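You operate a simulated robot arm through the tools that you are given. There is no shell and no other tool. Be economical: measure what you need, move in short steps, check, and stop when the job is done.

Carry out the task below with a simulated two-armed robot. There is one attempt and no reset: what you move stays moved.

JOB
Screw the cap back on the trial jar. Take the green mesh disc and leave it on the shelf under the test bench. Take the mesh disc and leave it on the top shelf of the stores rack. Fetch the black torque key and stand it on the top of the trough side table. Close the drying box lid. The order is free. Set down upright: black torque key.

The check looks at the end state, three seconds after you hand in, the way a careful person would. Anything else that was tipped, shoved, dropped, spilled or broken makes it a failure. Lids that push on must go on centred and level and be pressed home; caps that screw on are set level and turned clockwise until they are tight.

ROBOT AND FRAMES
Two 7-joint arms with two-finger parallel grippers on one trunk, on a base that drives. Base frame: it is fixed to the floor where the robot stands at the start and does not move with it; the origin is under the middle of the robot, x ahead of it, y to its left, z up. Readings come in m, rad, newtons and seconds.
The left shoulder is at the start at [0.07, 0.177, 1.12], the right one opposite. With the tool pointing down near the work surface each hand reaches from about 0.28 to 0.72 m from the robot's upright axis, wherever it stands, measured 20 degrees to its own side. Places, roughly: black torque key [1, 2.25, 1]; drying box lid [-3.1, 5.5, 1.1]; green mesh disc [1.25, 1, 0.75]; mesh disc (11x11x4 cm) [1, 1.8, 0.9]; shelf under the test bench [2.9, 3.8, 0.5]; top of the trough side table [0.5, 0.7, 0.8]; top shelf of the stores rack [1.4, 5.5, 1.2]; trial jar (8x8x9 cm) [0.6, 0.2, 0.8]. Payload 3.43 kg a hand.
The TCP of each hand is the grasp point between the finger pads, 0.03 m short of the fingertips. In the tool frame z runs along the fingers and y along their closing line. Largest opening 0.094 m; finger width 0.028, thickness 0.01; the body of the gripper, 0.05 by 0.096 m, starts 0.055 m behind the TCP.
Orientation is that of the tool frame in the base frame, as a unit quaternion [x, y, z, w]. With the fingers straight down and closing along the base's y, the tool's x points along the base's -x, its y along +y and its z along -z.

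CONTROLS
- The arms move only by the tool move_arm. It takes "left_steps", "right_steps" or both (then of equal length, played together; a hand with none holds still); each is a list that holds one entry, the list of rows, each a list of 7 numbers: the shift along the tool's x, y, z in m, then the turn, a rotation vector about the tool's x, y, z in rad, then the finger opening in m, from 0 to 0.094. In form: [[[tx, ty, tz, wx, wy, wz, claw], ...]]. A call has 1 to 10 rows; each row is the pose to reach, as a shift and turn from the pose commanded when the call began, along the tool's axes at that moment. Rows are played at 5 a second. More than 0.05 m and 0.15 rad between two rows, or a gripper value outside its range, and nothing of the call is played. Where a pose cannot be reached the arm comes as near as it can. A force on the tool above 40 N (or 10 N above the force at the start of the call, whichever is more), or a blocked arm, ends the call early, and 0.2 s more pass. The fingers move at their own pace (about 0.153 m/s each) and stop on an object; they squeeze with about 25 N. The grip force told is the motor's: it shows also when the fingers shut on nothing. Time passes only in rows, and 0.2 s behind the last, so rows that repeat a pose let the fingers close. The reply holds the time, the measured pose of the TCP, the force on the tool along the base axes, the opening and the grip force, in the units named above and with some noise, with the torque about the TCP (base axes, N m) and any sound that the robot's microphone picked up, and new pictures: "show" is both (left out), scene, wrist or none (wrist: the cameras of the hands that moved).
- Cameras (640 x 400 px; columns grow to the right, rows downward): "scene" is now at [0.1223, 0.0385, 1.426]; the picture's right is [0.46, -0.89, 0.00], its down [-0.60, -0.31, -0.73] and it looks along [0.65, 0.34, -0.68] (base axes); focal length 250 px, centre (320, 200). "left" rides on the left gripper at [0.076, -0.014, -0.102] in its tool frame; the picture's right is [0.18, 0.98, 0.00], its down [-0.75, 0.14, -0.64] and it looks along [-0.63, 0.12, 0.77] (tool axes); focal length 243 px, centre (320, 200). "right" rides on the right gripper at [0.076, 0.014, -0.103] in its tool frame; the picture's right is [-0.18, 0.98, 0.00], its down [-0.75, -0.14, -0.64] and it looks along [-0.63, -0.12, 0.77] (tool axes); focal length 243 px, centre (320, 200). There is no depth. A picture from a camera that has moved, and an enlarged one, comes with that camera's place and axes in the base frame and with its lens.
- raise_lower(by): slides the trunk up (or, below 0, down) by that many m; the arms and the scene camera ride with it, the base frame stays. It gives what a move gives, with no picture.
- steer(legs): drives the robot by 1 to 6 legs, each [ahead, turn to the left] in m and rad, along the robot's own axes; the way and the turn of a leg run together, so that a leg with both is an arc; at most 1.5 m and 3.142 rad a leg. The arms and the cameras ride along, it lands a little off, and it stops where it bumps. It gives what a move gives, and a new picture of the scene camera.
- head_to(pan, tilt): turns the head with the scene camera to pan (to the left, within 1.501 rad either way) and tilt (down, from -0.506 to 1.204), counted from straight ahead of the robot. It gives what a move gives, and a new picture of the scene camera.
- close_up(camera, box): a new picture of the part [left, top, right, bottom] of that camera's present view, enlarged. It takes no simulated time.
- hand_in(): hands the job in; it is judged then, once.

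Work in short steps. Places have to be worked out from the pictures, the camera data and where the tool is seen: move nearer, look again, correct. Check each grasp and each placing, and mend what went wrong. You have 165 turns and 260 pictures in all, those below and enlarged ones among them. Open the grippers and draw the arms clear of the work before you hand the job in, unless the task says otherwise.

The tools are called after ">>>" as name(argument=value, ...) on one line, values as JSON. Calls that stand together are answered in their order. move_arm: Moves the arms, as the interface text tells. Its arguments: {"type":"object","properties":{"left_steps":{"type":"array"},"right_steps":{"type":"array"},"show":{"type":"string","enum":["both","scene","wrist","none"]}},"required":[]} The other tools are called the same way: raise_lower (by) slides the trunk up or down; steer (legs) drives the base; head_to (pan, tilt) turns the head that bears the scene camera; close_up (camera, box) takes an enlarged picture of a part of a camera's view; hand_in () hands the job in.

At the start:

```text
time_s: 0.0
left_ee_pos: [0.4024, 0.4277, 1.1484]
left_ee_rot: [0.0, 1.0, 0.001, 0.0]
left_contact_force: [0.2, -0.9, 0.0]
left_torque: [0.06, 0.01, -0.02]
left_width: 0.0938
left_gripper_force: 0.2
right_ee_pos: [0.5927, -0.0454, 1.1506]
right_ee_rot: [-0.001, 1.0, 0.0, 0.001]
right_contact_force: [0.7, -0.2, -0.1]
right_torque: [-0.01, -0.03, 0.0]
right_width: 0.094
right_gripper_force: 0.2
trunk travel left (down, up): [-0.7, 0.14]
robot x, y, heading: [-0.0005, -0.002, 0.003]
head pan, tilt: [0.48, 0.747]
```

scene: 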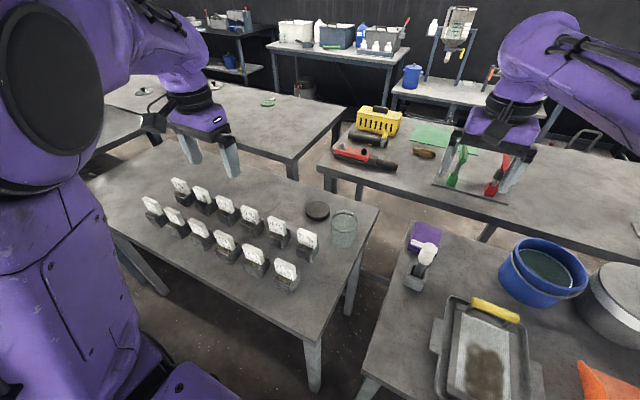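
right: 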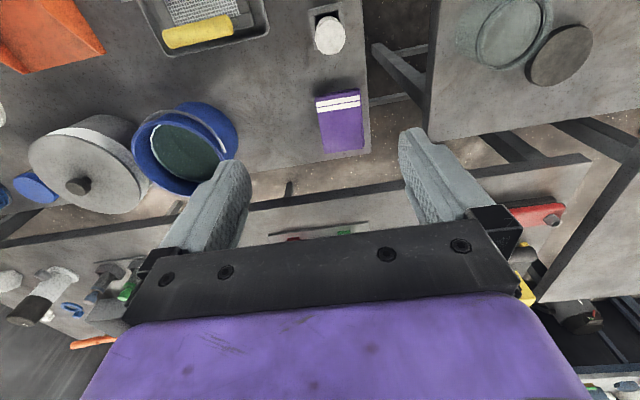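
left: 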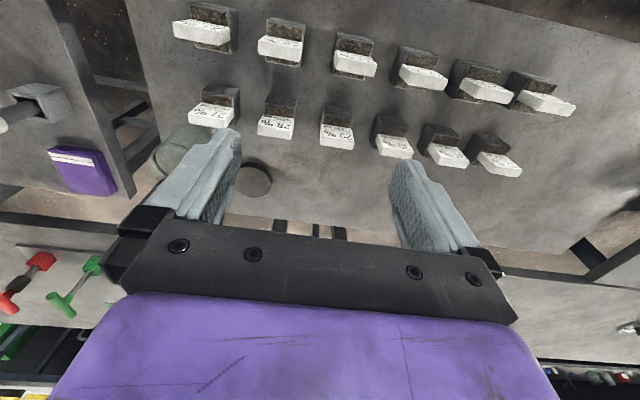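

The jar appears at about (0.605, 0.21) and its cap at about (0.66, 0.33). I'll enlarge both to check.

>>> close_up(camera="scene", box=[260, 160, 400, 260])

>>> close_up(camera="scene", box=[310, 90, 550, 240])

>>> close_up(camera="scene", box=[80, 0, 320, 150])

```text
4.00 times, centred on (330, 210) of scene
camera zoom: at [0.1223, 0.0385, 1.426], right [0.46, -0.89, 0.0], down [-0.6, -0.31, -0.73], along [0.65, 0.34, -0.68], focal length 1001 px, centre (280, 160)
```

zoom: 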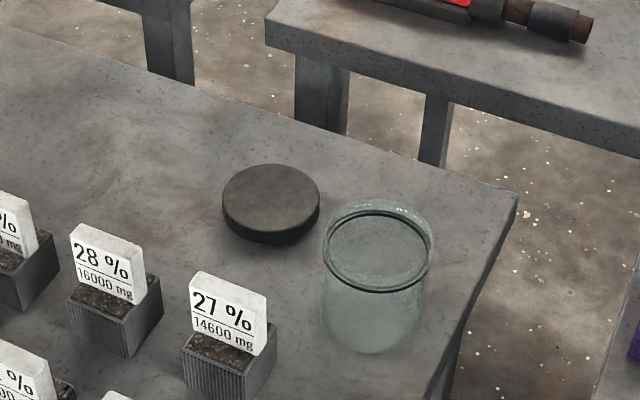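

```text
2.67 times, centred on (430, 165) of scene
camera zoom: at [0.1223, 0.0385, 1.426], right [0.46, -0.89, 0.0], down [-0.6, -0.31, -0.73], along [0.65, 0.34, -0.68], focal length 668 px, centre (27, 293)
```

zoom: 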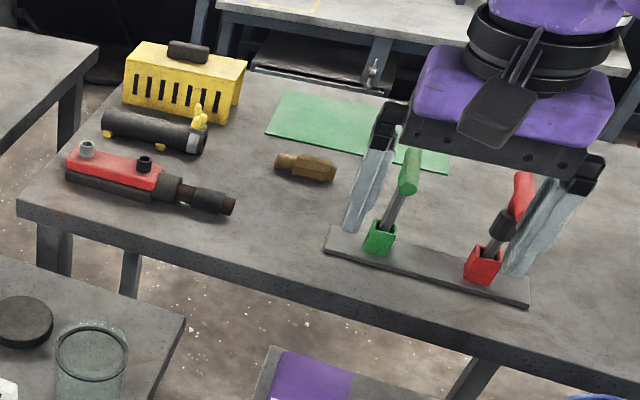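

```text
2.67 times, centred on (200, 75) of scene
camera zoom: at [0.1223, 0.0385, 1.426], right [0.46, -0.89, 0.0], down [-0.6, -0.31, -0.73], along [0.65, 0.34, -0.68], focal length 668 px, centre (640, 533)
```

zoom: 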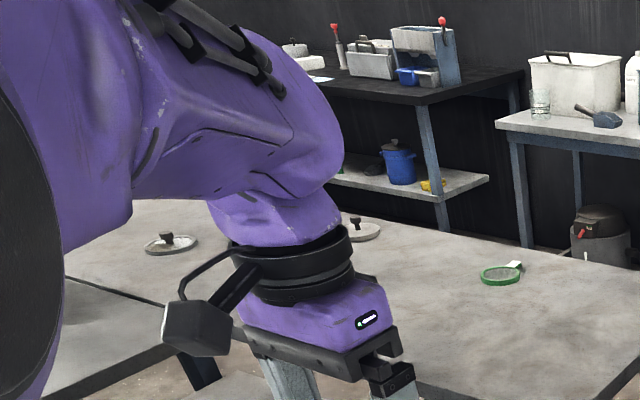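

The cap is at about (0.655, 0.326), roughly 8 cm across. I'll bring the left hand above it in stages for a wrist view.

>>> move_arm(left_steps=[[[-0.04, -0.015, 0.02, 0, 0, 0, 0.094], [-0.08, -0.03, 0.04, 0, 0, 0, 0.094], [-0.12, -0.045, 0.06, 0, 0, 0, 0.094], [-0.16, -0.06, 0.08, 0, 0, 0, 0.094], [-0.2, -0.08, 0.1, 0, 0, 0, 0.094], [-0.235, -0.1, 0.12, 0, 0, 0, 0.094], [-0.253, -0.1, 0.15, 0, 0, 0, 0.094]]], show="both")

```text
time_s: 1.6
left_ee_pos: [0.6552, 0.3309, 0.9978]
left_ee_rot: [0.001, 1.0, -0.002, -0.002]
left_contact_force: [0.4, -0.6, 0.3]
left_torque: [-0.02, 0.03, 0.01]
left_width: 0.0939
left_gripper_force: 0.1
right_ee_pos: [0.5938, -0.0444, 1.1507]
right_ee_rot: [0.0, 1.0, -0.001, -0.001]
right_contact_force: [0.9, -0.6, -0.8]
right_torque: [0.0, 0.0, -0.01]
right_width: 0.0939
right_gripper_force: 0.0
trunk travel left (down, up): [-0.7, 0.14]
robot x, y, heading: [-0.0, 0.0016, 0.001]
head pan, tilt: [0.48, 0.747]
camera scene: at [0.1242, 0.0399, 1.4258], right [0.46, -0.89, 0.0], down [-0.6, -0.31, -0.73], along [0.65, 0.34, -0.68], focal length 250 px, centre (320, 200)
camera left: at [0.5798, 0.3178, 1.1016], right [-0.18, 0.98, 0.0], down [0.75, 0.14, 0.64], along [0.63, 0.12, -0.77], focal length 243 px, centre (320, 200)
```

scene: 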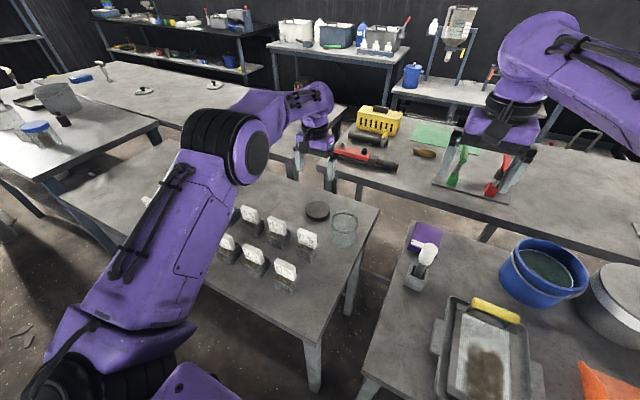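
left: 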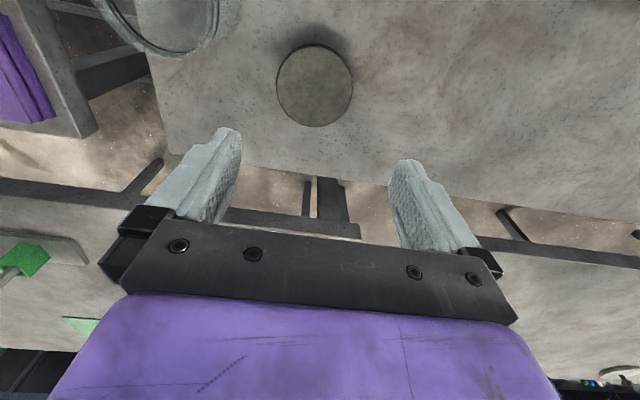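

Both cameras put the cap at about (0.654, 0.327). I'll lower to z≈0.87, shift y by -4 mm, and check the centring.

>>> move_arm(left_steps=[[[0, -0.004, 0.04, 0, 0, 0, 0.094], [0, -0.004, 0.08, 0, 0, 0, 0.094], [0, -0.004, 0.12, 0, 0, 0, 0.094], [0, -0.004, 0.13, 0, 0, 0, 0.094]]], show="wrist")

```text
time_s: 2.6
left_ee_pos: [0.6553, 0.325, 0.8686]
left_ee_rot: [0.001, 1.0, 0.0, -0.001]
left_contact_force: [-0.4, 0.1, 0.4]
left_torque: [0.01, 0.01, -0.02]
left_width: 0.0938
left_gripper_force: 0.1
right_ee_pos: [0.5922, -0.0451, 1.1513]
right_ee_rot: [0.0, 1.0, 0.001, -0.001]
right_contact_force: [-1.2, -0.6, -0.4]
right_torque: [-0.01, -0.02, 0.01]
right_width: 0.0937
right_gripper_force: 0.1
trunk travel left (down, up): [-0.7, 0.14]
robot x, y, heading: [0.0002, 0.0027, -0.001]
head pan, tilt: [0.48, 0.747]
camera left: at [0.578, 0.3121, 0.9713], right [-0.18, 0.98, 0.0], down [0.75, 0.14, 0.64], along [0.63, 0.12, -0.77], focal length 243 px, centre (320, 200)
```

left: 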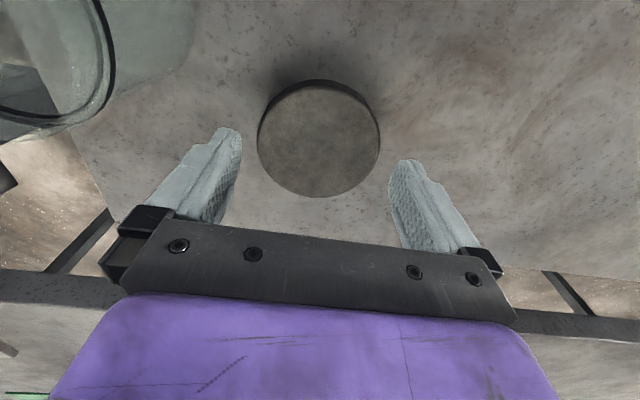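

The cap is centred at y≈0.325 and about 8.1 cm wide. I'll lower the fingers around it.

>>> move_arm(left_steps=[[[0.002, 0, 0.015, 0, 0, 0, 0.094], [0.002, 0, 0.025, 0, 0, 0, 0.094], [0.002, 0, 0.032, 0, 0, 0, 0.094]]], show="wrist")

```text
time_s: 3.4
left_ee_pos: [0.6534, 0.3237, 0.8363]
left_ee_rot: [-0.001, 1.0, 0.0, 0.001]
left_contact_force: [0.9, -1.4, 0.0]
left_torque: [0.02, -0.03, -0.03]
left_width: 0.0939
left_gripper_force: 0.2
right_ee_pos: [0.5922, -0.0449, 1.1521]
right_ee_rot: [0.0, 1.0, 0.0, 0.001]
right_contact_force: [0.5, -0.2, 0.9]
right_torque: [0.01, -0.01, 0.02]
right_width: 0.094
right_gripper_force: 0.0
trunk travel left (down, up): [-0.7, 0.14]
robot x, y, heading: [-0.0032, -0.0034, 0.002]
head pan, tilt: [0.48, 0.747]
camera left: at [0.5772, 0.3116, 0.9399], right [-0.18, 0.98, 0.0], down [0.75, 0.14, 0.64], along [0.63, 0.12, -0.77], focal length 243 px, centre (320, 200)
```

left: 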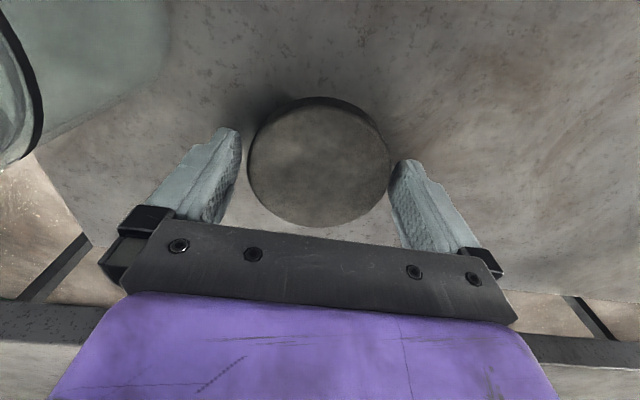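

The fingers straddle the cap evenly. Its top looks low, about 0.81–0.815, so I'll go down a few millimetres more and watch the force.

>>> move_arm(left_steps=[[[0, 0.001, 0.003, 0, 0, 0, 0.094], [0, 0.001, 0.006, 0, 0, 0, 0.094]]], show="none")

>>> close_up(camera="scene", box=[270, 100, 400, 260])

```text
time_s: 4.0
left_ee_pos: [0.6522, 0.3244, 0.8287]
left_ee_rot: [-0.001, 1.0, 0.0, 0.0]
left_contact_force: [0.0, 0.9, -0.2]
left_torque: [0.01, -0.02, -0.02]
left_width: 0.0941
left_gripper_force: 0.0
right_ee_pos: [0.5926, -0.0447, 1.1509]
right_ee_rot: [0.0, 1.0, 0.0, 0.0]
right_contact_force: [0.1, -0.3, 0.7]
right_torque: [0.0, 0.0, 0.01]
right_width: 0.094
right_gripper_force: 0.2
trunk travel left (down, up): [-0.7, 0.14]
robot x, y, heading: [-0.0023, -0.0026, 0.001]
head pan, tilt: [0.48, 0.747]
```

```text
2.50 times, centred on (335, 180) of scene
camera zoom: at [0.1222, 0.0385, 1.426], right [0.46, -0.89, 0.0], down [-0.6, -0.31, -0.73], along [0.65, 0.34, -0.68], focal length 626 px, centre (282, 250)
```

zoom: 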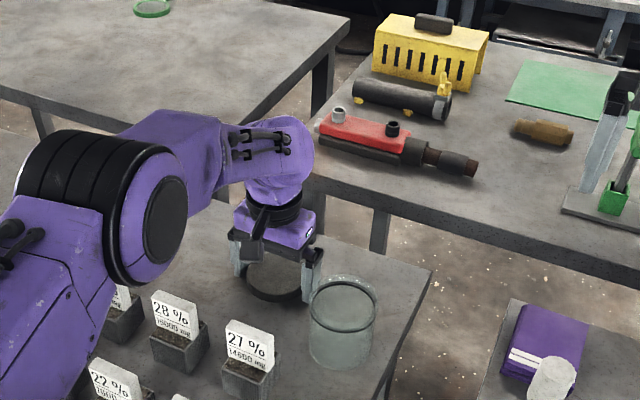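

There is no contact with the table yet, so the fingers are well down around the cap. I'll close now.

>>> move_arm(left_steps=[[[0, 0, 0, 0, 0, 0, 0.085], [0, 0, 0, 0, 0, 0, 0.07], [0, 0, 0, 0, 0, 0, 0.07], [0, 0, 0, 0, 0, 0, 0.07]]], show="wrist")

```text
time_s: 5.0
left_ee_pos: [0.6532, 0.3248, 0.8291]
left_ee_rot: [0.0, 1.0, -0.001, 0.0]
left_contact_force: [0.0, -0.1, -0.8]
left_torque: [-0.01, 0.01, -0.01]
left_width: 0.0812
left_gripper_force: 24.9
right_ee_pos: [0.5928, -0.0453, 1.1521]
right_ee_rot: [0.0, 1.0, 0.0, 0.001]
right_contact_force: [-0.5, -0.3, -0.8]
right_torque: [-0.01, 0.02, -0.02]
right_width: 0.094
right_gripper_force: 0.0
trunk travel left (down, up): [-0.7, 0.14]
robot x, y, heading: [-0.0007, 0.001, -0.001]
head pan, tilt: [0.48, 0.747]
camera left: at [0.5772, 0.3123, 0.9335], right [-0.18, 0.98, 0.0], down [0.75, 0.14, 0.64], along [0.63, 0.12, -0.77], focal length 243 px, centre (320, 200)
```

left: 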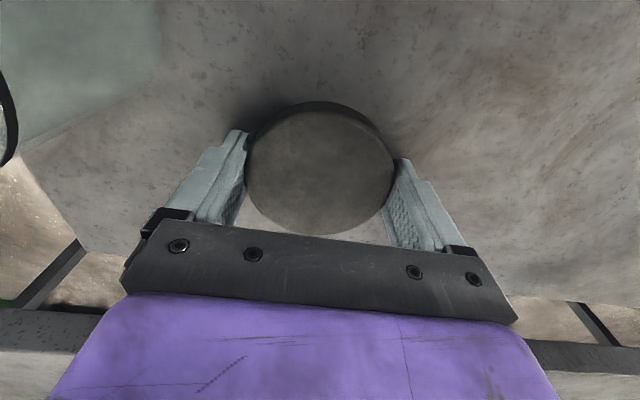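

The cap is gripped at 0.0812 wide. I'll lift it and move toward the jar, stopping short so the jar can be seen.

>>> move_arm(left_steps=[[[0, 0, -0.04, 0, 0, 0, 0.07], [0, 0, -0.08, 0, 0, 0, 0.07], [0, 0, -0.12, 0, 0, 0, 0.07], [0, 0, -0.16, 0, 0, 0, 0.07], [0.02, 0, -0.2, 0, 0, 0, 0.07], [0.06, -0.02, -0.2, 0, 0, 0, 0.07], [0.1, -0.04, -0.2, 0, 0, 0, 0.07]]], show="both")

```text
time_s: 6.6
left_ee_pos: [0.5562, 0.2857, 1.0321]
left_ee_rot: [0.0, 1.0, 0.0, 0.001]
left_contact_force: [0.6, 0.2, 0.0]
left_torque: [0.06, 0.02, -0.02]
left_width: 0.0815
left_gripper_force: 25.2
right_ee_pos: [0.5906, -0.045, 1.1527]
right_ee_rot: [0.0, 1.0, 0.0, 0.001]
right_contact_force: [-0.5, 0.4, -0.1]
right_torque: [-0.01, 0.0, 0.0]
right_width: 0.0942
right_gripper_force: 0.1
trunk travel left (down, up): [-0.7, 0.14]
robot x, y, heading: [-0.0024, -0.0011, -0.0]
head pan, tilt: [0.48, 0.747]
camera scene: at [0.1205, 0.0376, 1.4261], right [0.46, -0.89, 0.0], down [-0.6, -0.31, -0.73], along [0.65, 0.34, -0.68], focal length 250 px, centre (320, 200)
camera left: at [0.4795, 0.272, 1.135], right [-0.18, 0.98, 0.0], down [0.75, 0.14, 0.64], along [0.63, 0.12, -0.77], focal length 243 px, centre (320, 200)
```

scene: 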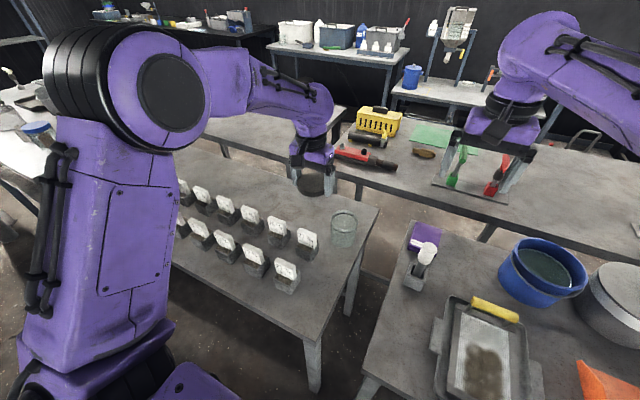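
left: 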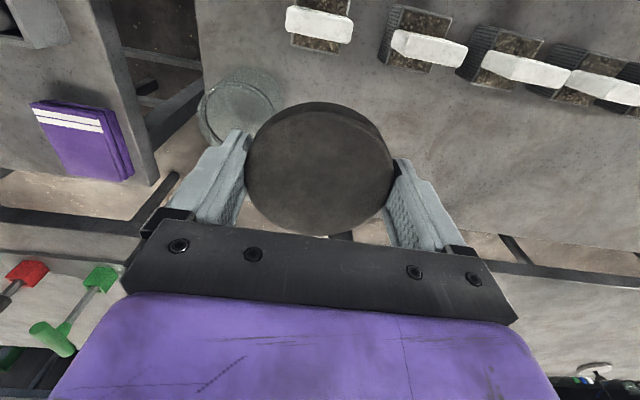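

Part of the jar is hidden in the left view. I'll enlarge the right wrist view and the scene view to fix the jar's position.

>>> close_up(camera="right", box=[440, 0, 600, 100])

>>> close_up(camera="left", box=[180, 50, 340, 150])

>>> close_up(camera="scene", box=[280, 150, 400, 260])

```text
4.00 times, centred on (520, 50) of right
camera zoom: at [0.5138, -0.0325, 1.2545], right [0.18, 0.98, 0.0], down [0.75, -0.14, 0.64], along [0.63, -0.12, -0.77], focal length 970 px, centre (-480, 800)
```

zoom: 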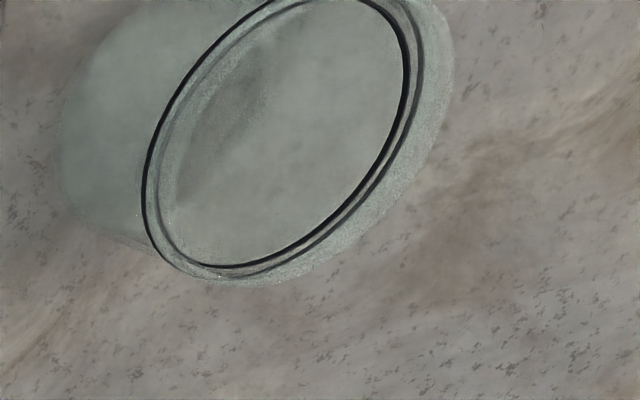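

```text
4.00 times, centred on (260, 100) of left
camera zoom: at [0.4795, 0.272, 1.135], right [-0.18, 0.98, 0.0], down [0.75, 0.14, 0.64], along [0.63, 0.12, -0.77], focal length 970 px, centre (560, 600)
```

zoom: 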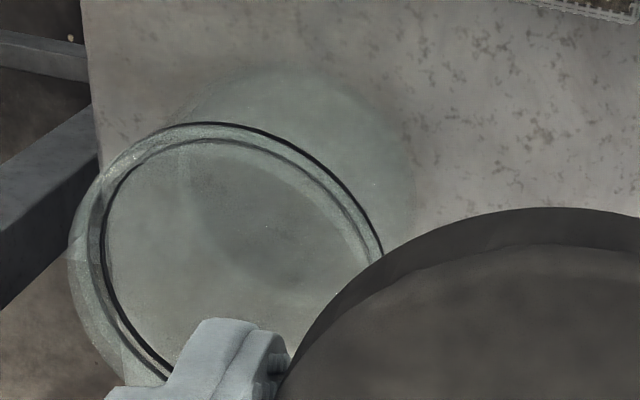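

```text
3.64 times, centred on (340, 205) of scene
camera zoom: at [0.1205, 0.0376, 1.4261], right [0.46, -0.89, 0.0], down [-0.6, -0.31, -0.73], along [0.65, 0.34, -0.68], focal length 910 px, centre (247, 182)
```

zoom: 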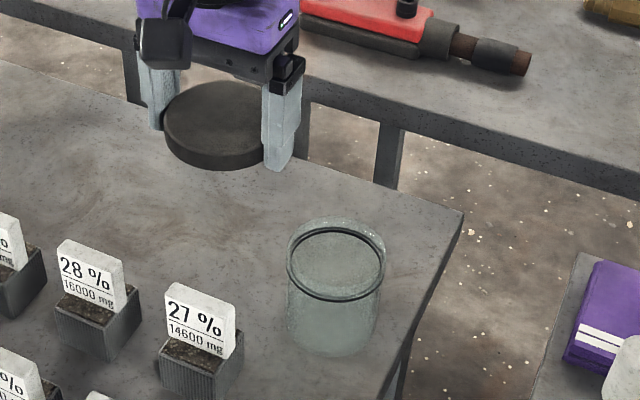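

I estimate the jar centre at (0.597, 0.2055) with the lip at z≈0.88. I'll move the cap above it and check alignment.

>>> move_arm(left_steps=[[[-0.02, -0.04, 0, 0, 0, 0, 0.07], [-0.041, -0.08, 0, 0, 0, 0, 0.07], [-0.041, -0.08, 0.04, 0, 0, 0, 0.07], [-0.041, -0.08, 0.08, 0, 0, 0, 0.07]]], show="none")

>>> close_up(camera="scene", box=[280, 150, 400, 260])

>>> close_up(camera="right", box=[400, 0, 600, 125])

>>> close_up(camera="left", box=[160, 0, 480, 200])

```text
time_s: 7.6
left_ee_pos: [0.5946, 0.2051, 0.9508]
left_ee_rot: [0.0, 1.0, 0.0, 0.0]
left_contact_force: [0.9, -0.4, -0.8]
left_torque: [-0.01, -0.01, -0.01]
left_width: 0.0812
left_gripper_force: 25.4
right_ee_pos: [0.5931, -0.0454, 1.1504]
right_ee_rot: [0.0, 1.0, -0.001, -0.001]
right_contact_force: [-0.5, 0.1, -1.1]
right_torque: [0.01, 0.03, 0.03]
right_width: 0.0941
right_gripper_force: 0.1
trunk travel left (down, up): [-0.7, 0.14]
robot x, y, heading: [0.001, -0.0007, 0.0]
head pan, tilt: [0.48, 0.747]
```

```text
3.64 times, centred on (340, 205) of scene
camera zoom: at [0.1235, 0.0381, 1.4259], right [0.46, -0.89, 0.0], down [-0.6, -0.31, -0.73], along [0.65, 0.34, -0.68], focal length 910 px, centre (247, 182)
```

zoom: 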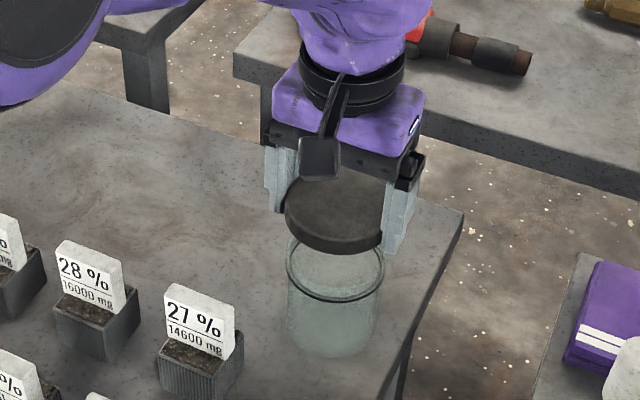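

```text
3.20 times, centred on (500, 62) of right
camera zoom: at [0.5164, -0.032, 1.2533], right [0.18, 0.98, 0.0], down [0.75, -0.14, 0.64], along [0.63, -0.12, -0.77], focal length 776 px, centre (-256, 640)
```

zoom: 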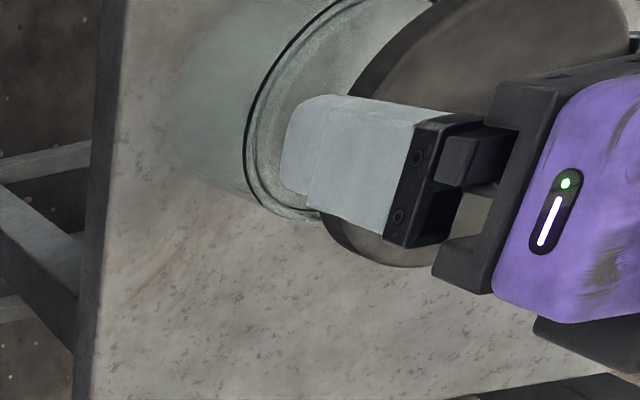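

```text
2.00 times, centred on (320, 100) of left
camera zoom: at [0.5184, 0.1925, 1.054], right [-0.18, 0.98, 0.0], down [0.75, 0.14, 0.64], along [0.63, 0.12, -0.77], focal length 485 px, centre (320, 400)
```

zoom: 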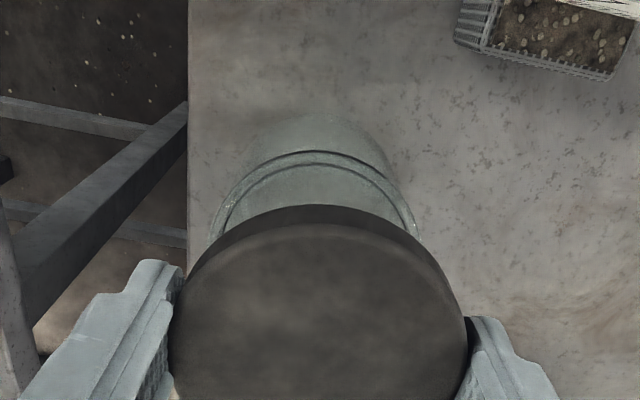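

Comparing cap and ring within each picture, the cap should go about 5 mm further in +x and 1 mm in -y. I'll correct that and lower a little.

>>> move_arm(left_steps=[[[-0.005, -0.001, 0.0, 0, 0, 0, 0.07], [-0.005, -0.001, 0.015, 0, 0, 0, 0.07]]], show="none")

>>> close_up(camera="scene", box=[305, 180, 385, 250])

>>> close_up(camera="left", box=[200, 30, 440, 180])

```text
time_s: 8.2
left_ee_pos: [0.5993, 0.2049, 0.9368]
left_ee_rot: [0.0, 1.0, 0.0, -0.001]
left_contact_force: [0.0, 0.0, -0.5]
left_torque: [0.01, 0.02, 0.03]
left_width: 0.0815
left_gripper_force: 25.3
right_ee_pos: [0.5925, -0.0458, 1.1514]
right_ee_rot: [0.0, 1.0, 0.0, 0.0]
right_contact_force: [0.8, 0.6, -0.8]
right_torque: [0.02, 0.03, -0.01]
right_width: 0.0937
right_gripper_force: 0.0
trunk travel left (down, up): [-0.7, 0.14]
robot x, y, heading: [0.002, -0.0001, -0.002]
head pan, tilt: [0.48, 0.747]
```

```text
5.71 times, centred on (345, 215) of scene
camera zoom: at [0.123, 0.0384, 1.4259], right [0.46, -0.89, 0.0], down [-0.6, -0.31, -0.73], along [0.65, 0.34, -0.68], focal length 1430 px, centre (177, 114)
```

zoom: 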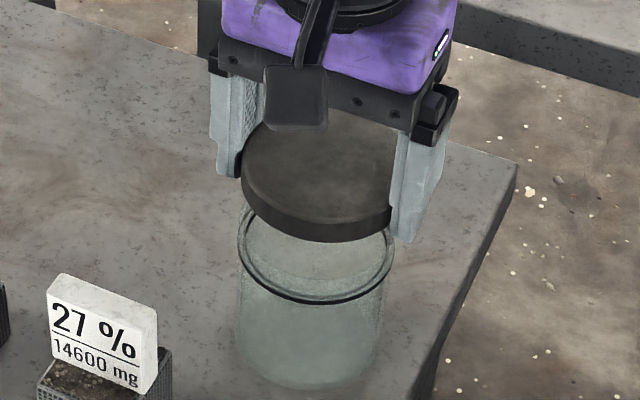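

```text
2.67 times, centred on (320, 105) of left
camera zoom: at [0.5234, 0.192, 1.0399], right [-0.18, 0.98, 0.0], down [0.75, 0.14, 0.64], along [0.63, 0.12, -0.77], focal length 647 px, centre (320, 453)
```

zoom: 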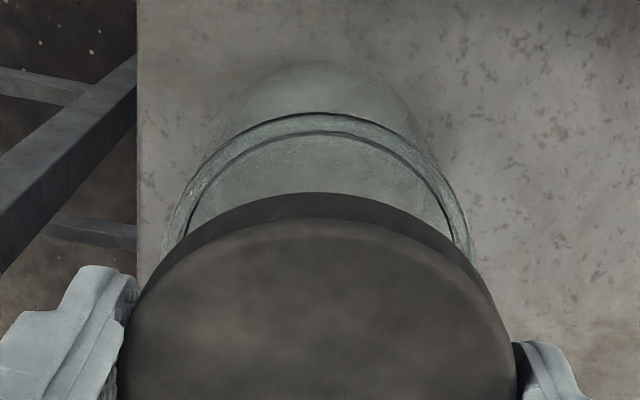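

Cap and jar are now concentric in both views. I'll lower slowly and watch for contact.

>>> move_arm(left_steps=[[[0, 0, 0.005, 0, 0, 0, 0.07], [0, 0, 0.01, 0, 0, 0, 0.07], [0, 0, 0.014, 0, 0, 0, 0.07], [0, 0, 0.018, 0, 0, 0, 0.07]]], show="none")

>>> close_up(camera="scene", box=[305, 180, 385, 250])

```text
time_s: 9.2
left_ee_pos: [0.5987, 0.2044, 0.9192]
left_ee_rot: [-0.001, 1.0, 0.0, 0.004]
left_contact_force: [2.3, 3.5, 17.6]
left_torque: [-0.39, -0.34, 0.09]
left_width: 0.0816
left_gripper_force: 24.7
right_ee_pos: [0.5897, -0.0447, 1.1534]
right_ee_rot: [0.0, 1.0, 0.0, 0.001]
right_contact_force: [0.5, -0.7, 0.0]
right_torque: [0.0, 0.0, -0.01]
right_width: 0.094
right_gripper_force: 0.2
trunk travel left (down, up): [-0.7, 0.14]
robot x, y, heading: [-0.0011, -0.0019, -0.004]
head pan, tilt: [0.48, 0.747]
```

```text
5.71 times, centred on (345, 215) of scene
camera zoom: at [0.1195, 0.0382, 1.4266], right [0.46, -0.89, 0.0], down [-0.6, -0.31, -0.73], along [0.65, 0.34, -0.68], focal length 1430 px, centre (177, 114)
```

zoom: 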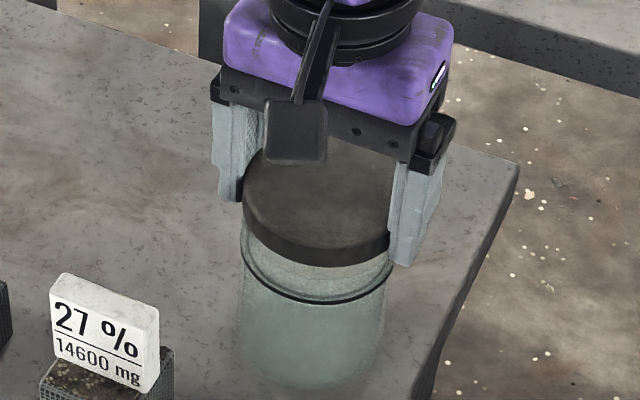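

It touched at 17.6 N, and the torque puts the contact on the (+x, -y) side, so the cap is displaced toward (-x, +y). I'll ease up, shift 1.5 mm each way and try again.

>>> move_arm(left_steps=[[[0, 0, -0.004, 0, 0, 0, 0.07], [-0.0015, -0.0015, -0.004, 0, 0, 0, 0.07], [-0.0015, -0.0015, -0.001, 0, 0, 0, 0.07], [-0.0015, -0.0015, 0.001, 0, 0, 0, 0.07]]], show="none")

```text
time_s: 10.2
left_ee_pos: [0.5986, 0.2026, 0.9185]
left_ee_rot: [0.0, 1.0, -0.001, 0.002]
left_contact_force: [-0.3, 4.1, 19.8]
left_torque: [0.25, -0.66, 0.14]
left_width: 0.0819
left_gripper_force: 24.9
right_ee_pos: [0.5885, -0.0457, 1.1537]
right_ee_rot: [0.0, 1.0, 0.0, 0.003]
right_contact_force: [0.7, -0.8, -0.2]
right_torque: [0.0, -0.01, -0.01]
right_width: 0.0942
right_gripper_force: 0.0
trunk travel left (down, up): [-0.7, 0.14]
robot x, y, heading: [-0.0006, -0.0031, 0.001]
head pan, tilt: [0.48, 0.747]
```

The torque now says y is slightly past centre and x needs a bit more. I'll adjust by +2 mm x and +0.6 mm y.

>>> move_arm(left_steps=[[[0, 0, -0.005, 0, 0, 0, 0.07], [-0.002, 0.0006, -0.005, 0, 0, 0, 0.07], [-0.002, 0.0006, -0.002, 0, 0, 0, 0.07], [-0.002, 0.0006, 0.0, 0, 0, 0, 0.07]]], show="none")

```text
time_s: 11.2
left_ee_pos: [0.6023, 0.2025, 0.9187]
left_ee_rot: [0.0, 1.0, -0.001, 0.003]
left_contact_force: [-0.6, -0.7, 13.9]
left_torque: [0.05, -0.44, -0.03]
left_width: 0.0816
left_gripper_force: 24.6
right_ee_pos: [0.5904, -0.0463, 1.1534]
right_ee_rot: [0.0, 1.0, 0.0, 0.001]
right_contact_force: [0.2, 0.0, 0.1]
right_torque: [0.01, 0.01, 0.01]
right_width: 0.0939
right_gripper_force: 0.0
trunk travel left (down, up): [-0.7, 0.14]
robot x, y, heading: [-0.0014, -0.0011, 0.002]
head pan, tilt: [0.48, 0.747]
```

y is centred now, but the contact is still on the +x side. I'll shift another 2 mm in x.

>>> move_arm(left_steps=[[[0, 0, -0.005, 0, 0, 0, 0.07], [-0.002, 0.0, -0.005, 0, 0, 0, 0.07], [-0.002, 0.0, -0.002, 0, 0, 0, 0.07], [-0.002, 0.0, 0.0, 0, 0, 0, 0.07]]], show="wrist")

>>> close_up(camera="scene", box=[305, 180, 385, 250])

```text
time_s: 12.2
left_ee_pos: [0.6026, 0.2042, 0.9184]
left_ee_rot: [0.001, 1.0, 0.0, 0.002]
left_contact_force: [-0.6, 1.7, 12.1]
left_torque: [0.16, -0.3, 0.04]
left_width: 0.0815
left_gripper_force: 24.7
right_ee_pos: [0.5909, -0.0453, 1.1518]
right_ee_rot: [0.0, 1.0, 0.0, 0.001]
right_contact_force: [0.2, -0.6, 0.3]
right_torque: [0.03, 0.0, 0.02]
right_width: 0.0939
right_gripper_force: 0.1
trunk travel left (down, up): [-0.7, 0.14]
robot x, y, heading: [0.0022, -0.0016, 0.001]
head pan, tilt: [0.48, 0.747]
camera left: at [0.5268, 0.1905, 1.0212], right [-0.18, 0.98, 0.0], down [0.75, 0.14, 0.65], along [0.63, 0.12, -0.76], focal length 243 px, centre (320, 200)
```

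left: 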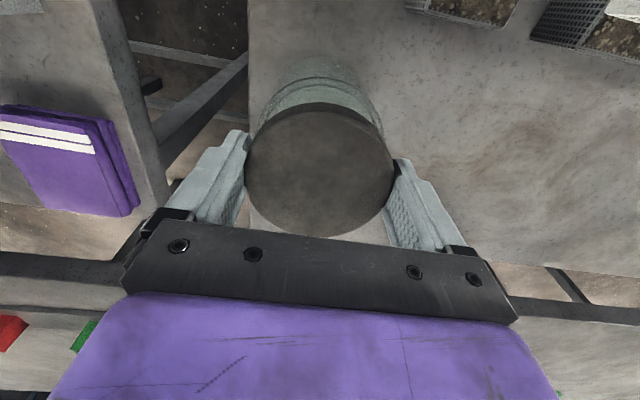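

```text
5.71 times, centred on (345, 215) of scene
camera zoom: at [0.12, 0.0382, 1.4264], right [0.46, -0.89, 0.0], down [-0.6, -0.31, -0.73], along [0.65, 0.34, -0.68], focal length 1430 px, centre (177, 114)
```

zoom: 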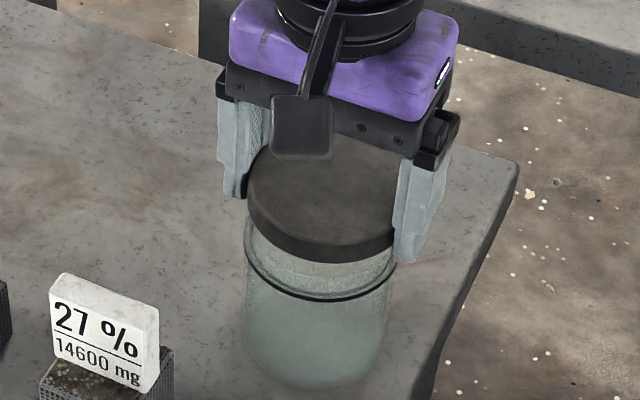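

The cap sits level on the lip with about 12 N. I'll turn it clockwise (positive about the tool's z) with slight down-feed and watch z and torque.

>>> move_arm(left_steps=[[[0, 0, 0, 0, 0, 0.14, 0.07], [0, 0, 0, 0, 0, 0.28, 0.07], [0, 0, 0.0005, 0, 0, 0.42, 0.07], [0, 0, 0.0005, 0, 0, 0.56, 0.07], [0, 0, 0.001, 0, 0, 0.7, 0.07], [0, 0, 0.001, 0, 0, 0.84, 0.07], [0, 0, 0.001, 0, 0, 0.98, 0.07], [0, 0, 0.0015, 0, 0, 1.1, 0.07]]], show="scene")

>>> close_up(camera="scene", box=[305, 180, 385, 250])

```text
time_s: 14.0
left_ee_pos: [0.6034, 0.2032, 0.9157]
left_ee_rot: [0.523, 0.852, 0.001, 0.002]
left_contact_force: [5.1, 3.9, 27.1]
left_torque: [-0.25, -0.8, 0.38]
left_width: 0.0812
left_gripper_force: 25.6
right_ee_pos: [0.589, -0.0465, 1.1523]
right_ee_rot: [0.0, 1.0, 0.0, 0.002]
right_contact_force: [0.5, -0.2, -0.4]
right_torque: [-0.02, 0.01, -0.03]
right_width: 0.0939
right_gripper_force: 0.0
trunk travel left (down, up): [-0.7, 0.14]
robot x, y, heading: [0.0001, 0.003, 0.002]
head pan, tilt: [0.48, 0.747]
camera scene: at [0.1186, 0.0377, 1.4264], right [0.46, -0.89, 0.0], down [-0.6, -0.31, -0.74], along [0.65, 0.34, -0.68], focal length 250 px, centre (320, 200)
```

scene: 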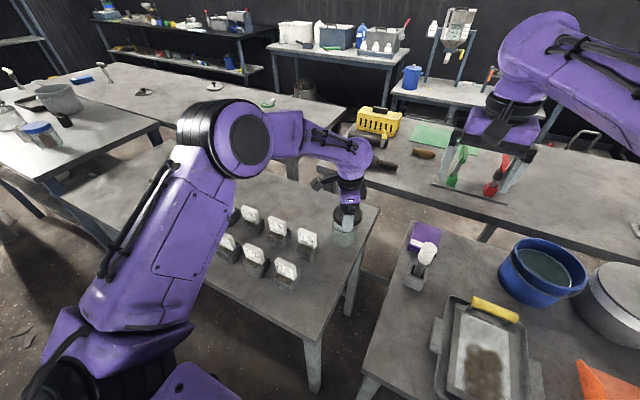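

```text
5.71 times, centred on (345, 215) of scene
camera zoom: at [0.1186, 0.0377, 1.4264], right [0.46, -0.89, 0.0], down [-0.6, -0.31, -0.74], along [0.65, 0.34, -0.68], focal length 1430 px, centre (177, 114)
```

zoom: 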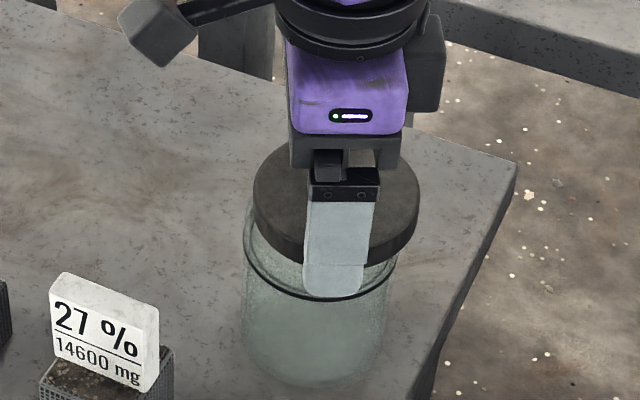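

The cap has ended up about 7 mm off in the picture. The earlier torque was probably a slight tilt, not an offset. I'll lift, turn back past the start angle and realign by eye.

>>> move_arm(left_steps=[[[0, 0, -0.01, 0, 0, 0, 0.07], [0, 0, -0.014, 0, 0, -0.14, 0.07], [0, 0, -0.014, 0, 0, -0.28, 0.07], [0, 0, -0.014, 0, 0, -0.42, 0.07], [0, 0, -0.014, 0, 0, -0.56, 0.07], [0, 0, -0.014, 0, 0, -0.7, 0.07], [0, 0, -0.014, 0, 0, -0.84, 0.07], [0, 0, -0.014, 0, 0, -0.98, 0.07], [0, 0, -0.014, 0, 0, -1.1, 0.07]]], show="wrist")

>>> close_up(camera="scene", box=[305, 180, 385, 250])

>>> close_up(camera="left", box=[200, 50, 440, 250])

```text
time_s: 16.0
left_ee_pos: [0.6046, 0.2016, 0.9277]
left_ee_rot: [-0.001, 1.0, 0.0, 0.0]
left_contact_force: [0.0, 0.2, -0.6]
left_torque: [-0.02, 0.02, 0.0]
left_width: 0.0805
left_gripper_force: 25.5
right_ee_pos: [0.5924, -0.0454, 1.1516]
right_ee_rot: [0.0, 1.0, 0.0, 0.0]
right_contact_force: [0.6, 0.2, -0.8]
right_torque: [-0.01, -0.02, -0.03]
right_width: 0.094
right_gripper_force: 0.1
trunk travel left (down, up): [-0.7, 0.14]
robot x, y, heading: [-0.0024, 0.0004, -0.002]
head pan, tilt: [0.48, 0.747]
camera left: at [0.529, 0.1897, 1.0316], right [-0.19, 0.98, 0.0], down [0.75, 0.14, 0.64], along [0.63, 0.12, -0.77], focal length 243 px, centre (320, 200)
```

left: 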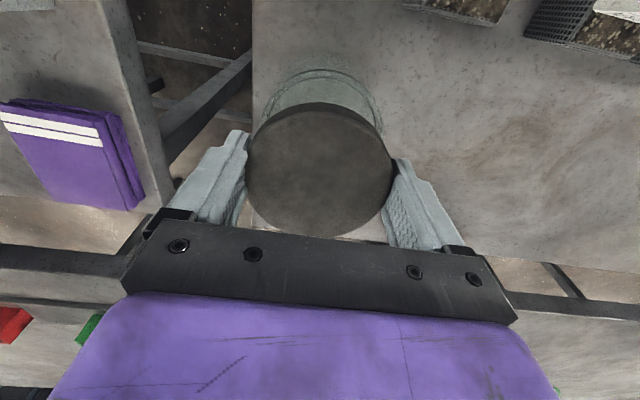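

```text
5.71 times, centred on (345, 215) of scene
camera zoom: at [0.1224, 0.0385, 1.4259], right [0.46, -0.89, 0.0], down [-0.6, -0.31, -0.73], along [0.65, 0.34, -0.68], focal length 1430 px, centre (177, 114)
```

zoom: 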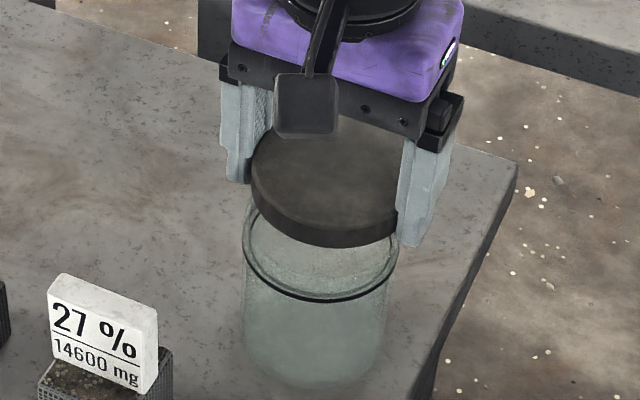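

```text
2.00 times, centred on (320, 150) of left
camera zoom: at [0.529, 0.1897, 1.0316], right [-0.19, 0.98, 0.0], down [0.75, 0.14, 0.64], along [0.63, 0.12, -0.77], focal length 485 px, centre (320, 300)
```

zoom: 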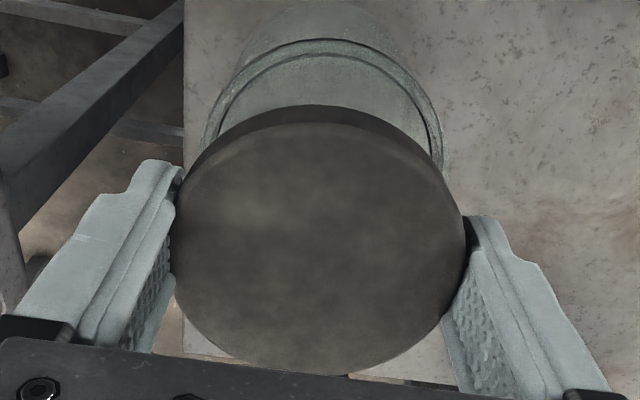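

Measured from both views, the cap must go about -7.5 mm in x and +0.5 mm in y. That makes the earlier visual alignment the right one. I'll shift and recheck before lowering.

>>> move_arm(left_steps=[[[0.0075, 0.0005, 0, 0, 0, 0, 0.07], [0.0075, 0.0005, 0, 0, 0, 0, 0.07]]], show="none")

>>> close_up(camera="scene", box=[305, 180, 385, 250])

>>> close_up(camera="left", box=[200, 50, 440, 250])

```text
time_s: 16.6
left_ee_pos: [0.5987, 0.2031, 0.9265]
left_ee_rot: [0.0, 1.0, -0.001, 0.0]
left_contact_force: [0.1, -0.6, -0.3]
left_torque: [0.01, 0.05, 0.01]
left_width: 0.0801
left_gripper_force: 25.2
right_ee_pos: [0.5928, -0.0462, 1.1513]
right_ee_rot: [0.0, 1.0, 0.0, -0.001]
right_contact_force: [0.6, -0.8, -0.7]
right_torque: [-0.01, 0.05, 0.03]
right_width: 0.0941
right_gripper_force: 0.1
trunk travel left (down, up): [-0.7, 0.14]
robot x, y, heading: [0.0, -0.0013, -0.003]
head pan, tilt: [0.48, 0.747]
```

```text
5.71 times, centred on (345, 215) of scene
camera zoom: at [0.1226, 0.0385, 1.4259], right [0.46, -0.89, 0.0], down [-0.6, -0.31, -0.73], along [0.65, 0.34, -0.68], focal length 1430 px, centre (177, 114)
```

zoom: 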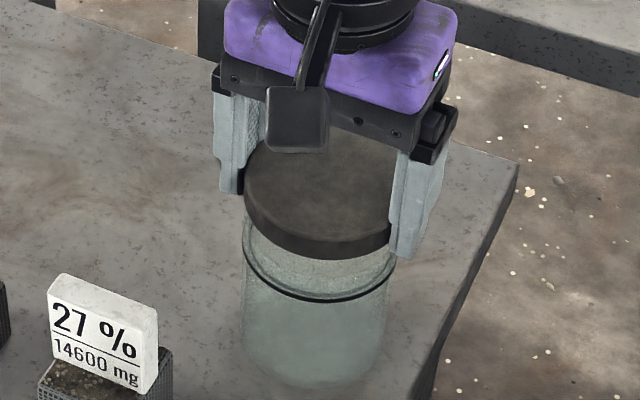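

```text
2.00 times, centred on (320, 150) of left
camera zoom: at [0.5216, 0.1901, 1.0303], right [-0.18, 0.98, 0.0], down [0.75, 0.14, 0.64], along [0.63, 0.12, -0.77], focal length 485 px, centre (320, 300)
```

zoom: 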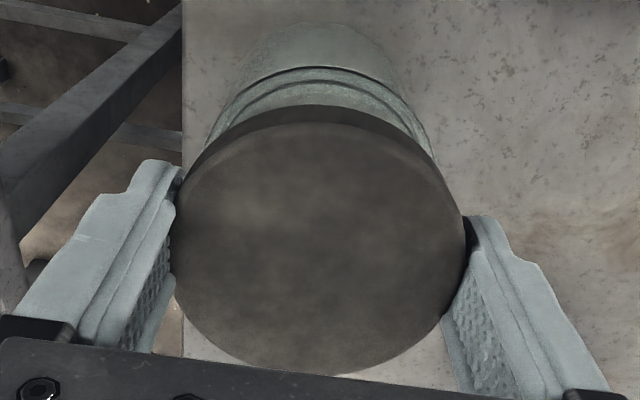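

It is aligned to about 1 mm now. I'll trim slightly and lower gently in small steps.

>>> move_arm(left_steps=[[[0.001, 0.0005, 0.003, 0, 0, 0, 0.07], [0.001, 0.0005, 0.006, 0, 0, 0, 0.07], [0.001, 0.0005, 0.008, 0, 0, 0, 0.07], [0.001, 0.0005, 0.01, 0, 0, 0, 0.07]]], show="none")

```text
time_s: 17.6
left_ee_pos: [0.5967, 0.2019, 0.9211]
left_ee_rot: [0.0, 1.0, -0.001, 0.003]
left_contact_force: [3.8, 0.0, 13.2]
left_torque: [0.09, -0.17, 0.0]
left_width: 0.0806
left_gripper_force: 25.6
right_ee_pos: [0.5899, -0.0453, 1.1522]
right_ee_rot: [0.0, 1.0, 0.0, 0.001]
right_contact_force: [0.4, 0.7, -0.5]
right_torque: [-0.02, 0.03, -0.01]
right_width: 0.094
right_gripper_force: 0.1
trunk travel left (down, up): [-0.7, 0.14]
robot x, y, heading: [-0.0021, 0.0024, -0.003]
head pan, tilt: [0.48, 0.747]
```

Contact is even this time: 13 N with little torque. Now I'll turn clockwise, keeping the cap centre over the jar.

>>> move_arm(left_steps=[[[0, 0.0003, 0, 0, 0, 0.14, 0.07], [-0.0001, 0.0007, 0, 0, 0, 0.28, 0.07], [-0.0002, 0.001, 0.0003, 0, 0, 0.42, 0.07], [-0.0004, 0.0013, 0.0005, 0, 0, 0.56, 0.07], [-0.0006, 0.0016, 0.0007, 0, 0, 0.7, 0.07], [-0.0008, 0.0018, 0.001, 0, 0, 0.84, 0.07], [-0.0011, 0.002, 0.0012, 0, 0, 0.98, 0.07], [-0.0014, 0.0022, 0.0014, 0, 0, 1.1, 0.07]]], show="none")

>>> close_up(camera="scene", box=[305, 180, 385, 250])

```text
time_s: 19.4
left_ee_pos: [0.5949, 0.2035, 0.9196]
left_ee_rot: [0.525, 0.851, 0.001, 0.002]
left_contact_force: [0.9, -7.5, 23.8]
left_torque: [-0.8, 0.76, 0.27]
left_width: 0.0814
left_gripper_force: 25.3
right_ee_pos: [0.5903, -0.0474, 1.1524]
right_ee_rot: [0.0, 1.0, 0.001, 0.002]
right_contact_force: [0.1, -0.4, 0.5]
right_torque: [-0.01, 0.0, 0.01]
right_width: 0.094
right_gripper_force: 0.0
trunk travel left (down, up): [-0.7, 0.14]
robot x, y, heading: [-0.003, 0.0019, 0.002]
head pan, tilt: [0.48, 0.747]
```

```text
5.71 times, centred on (345, 215) of scene
camera zoom: at [0.1188, 0.0358, 1.4265], right [0.46, -0.89, 0.0], down [-0.6, -0.31, -0.74], along [0.65, 0.34, -0.68], focal length 1430 px, centre (177, 114)
```

zoom: 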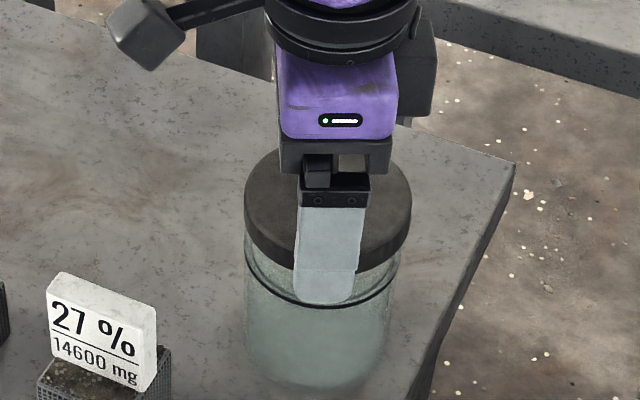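

The cap is now roughly over the jar but has not dropped. I'll look closely at how it sits on the lip.

>>> close_up(camera="scene", box=[330, 200, 362, 220])

>>> close_up(camera="left", box=[200, 50, 440, 250])

>>> close_up(camera="right", box=[400, 0, 640, 150])

```text
16.00 times, centred on (346, 210) of scene
camera zoom: at [0.1188, 0.0358, 1.4265], right [0.46, -0.89, 0.0], down [-0.6, -0.31, -0.74], along [0.65, 0.34, -0.68], focal length 4005 px, centre (-96, 40)
```

zoom: 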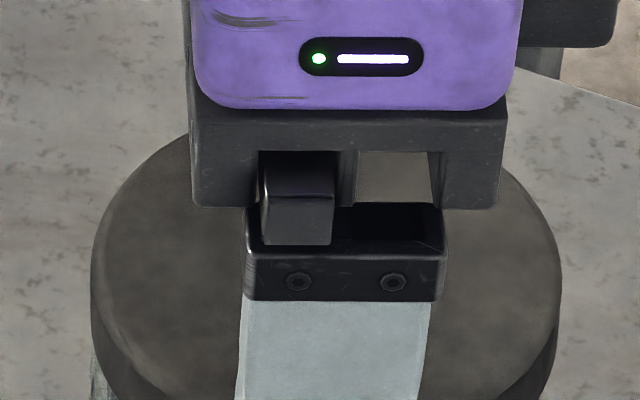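

```text
2.00 times, centred on (320, 150) of left
camera zoom: at [0.5479, 0.2659, 1.023], right [0.79, 0.61, 0.0], down [0.46, -0.61, 0.64], along [0.39, -0.51, -0.77], focal length 485 px, centre (320, 300)
```

zoom: 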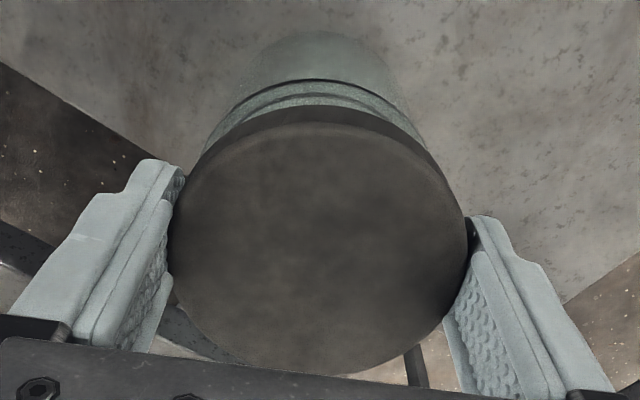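

```text
2.67 times, centred on (520, 75) of right
camera zoom: at [0.5123, -0.0343, 1.2552], right [0.18, 0.98, 0.0], down [0.75, -0.14, 0.64], along [0.63, -0.12, -0.77], focal length 647 px, centre (-213, 533)
```

zoom: 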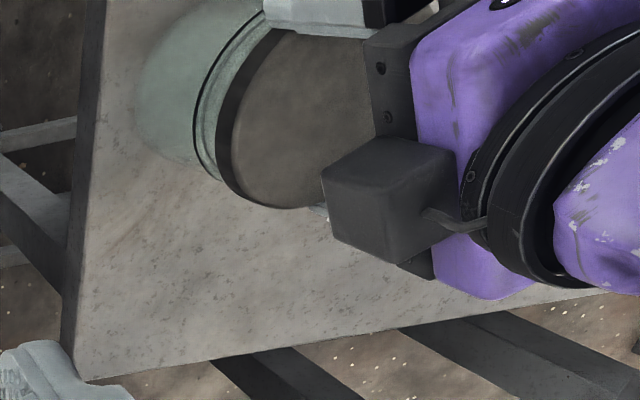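

In the left view the jar lies about 3 mm toward (-x, -y) of the cap, which matches the torque. I'll ease up, shift -2.9 mm along tool y and set it down again.

>>> move_arm(left_steps=[[[0, 0, -0.006, 0, 0, 0, 0.07], [-0.0006, -0.0029, -0.01, 0, 0, 0, 0.07], [-0.0006, -0.0029, -0.006, 0, 0, 0, 0.07], [-0.0006, -0.0029, -0.003, 0, 0, 0, 0.07]]], show="none")

>>> close_up(camera="left", box=[200, 50, 440, 250])

>>> close_up(camera="scene", box=[305, 180, 385, 250])

```text
time_s: 20.4
left_ee_pos: [0.596, 0.2041, 0.9195]
left_ee_rot: [0.522, 0.853, 0.0, 0.001]
left_contact_force: [1.6, -0.2, 1.6]
left_torque: [0.05, -0.13, -0.03]
left_width: 0.0813
left_gripper_force: 25.6
right_ee_pos: [0.5911, -0.0451, 1.1525]
right_ee_rot: [0.0, 1.0, 0.0, 0.0]
right_contact_force: [0.5, 0.6, 0.1]
right_torque: [-0.02, -0.01, 0.02]
right_width: 0.0939
right_gripper_force: 0.0
trunk travel left (down, up): [-0.7, 0.14]
robot x, y, heading: [0.0022, -0.0019, -0.003]
head pan, tilt: [0.48, 0.747]
```

```text
2.00 times, centred on (320, 150) of left
camera zoom: at [0.5475, 0.2665, 1.0231], right [0.79, 0.61, 0.0], down [0.47, -0.61, 0.64], along [0.39, -0.51, -0.77], focal length 485 px, centre (320, 300)
```

zoom: 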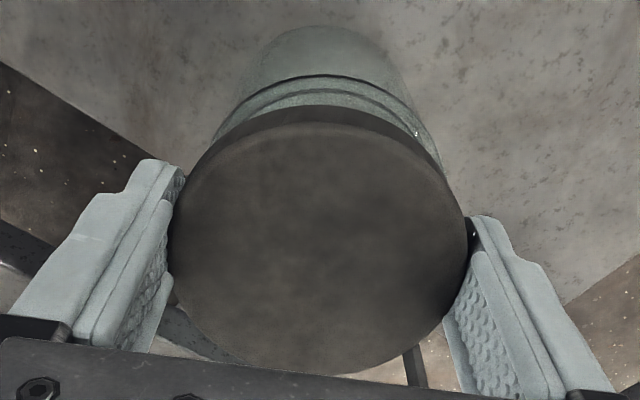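

```text
5.71 times, centred on (345, 215) of scene
camera zoom: at [0.1215, 0.0387, 1.4261], right [0.46, -0.89, 0.0], down [-0.6, -0.31, -0.73], along [0.65, 0.34, -0.68], focal length 1430 px, centre (177, 114)
```

zoom: 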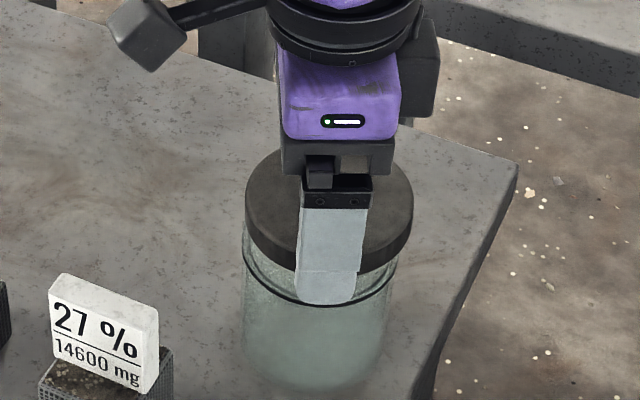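

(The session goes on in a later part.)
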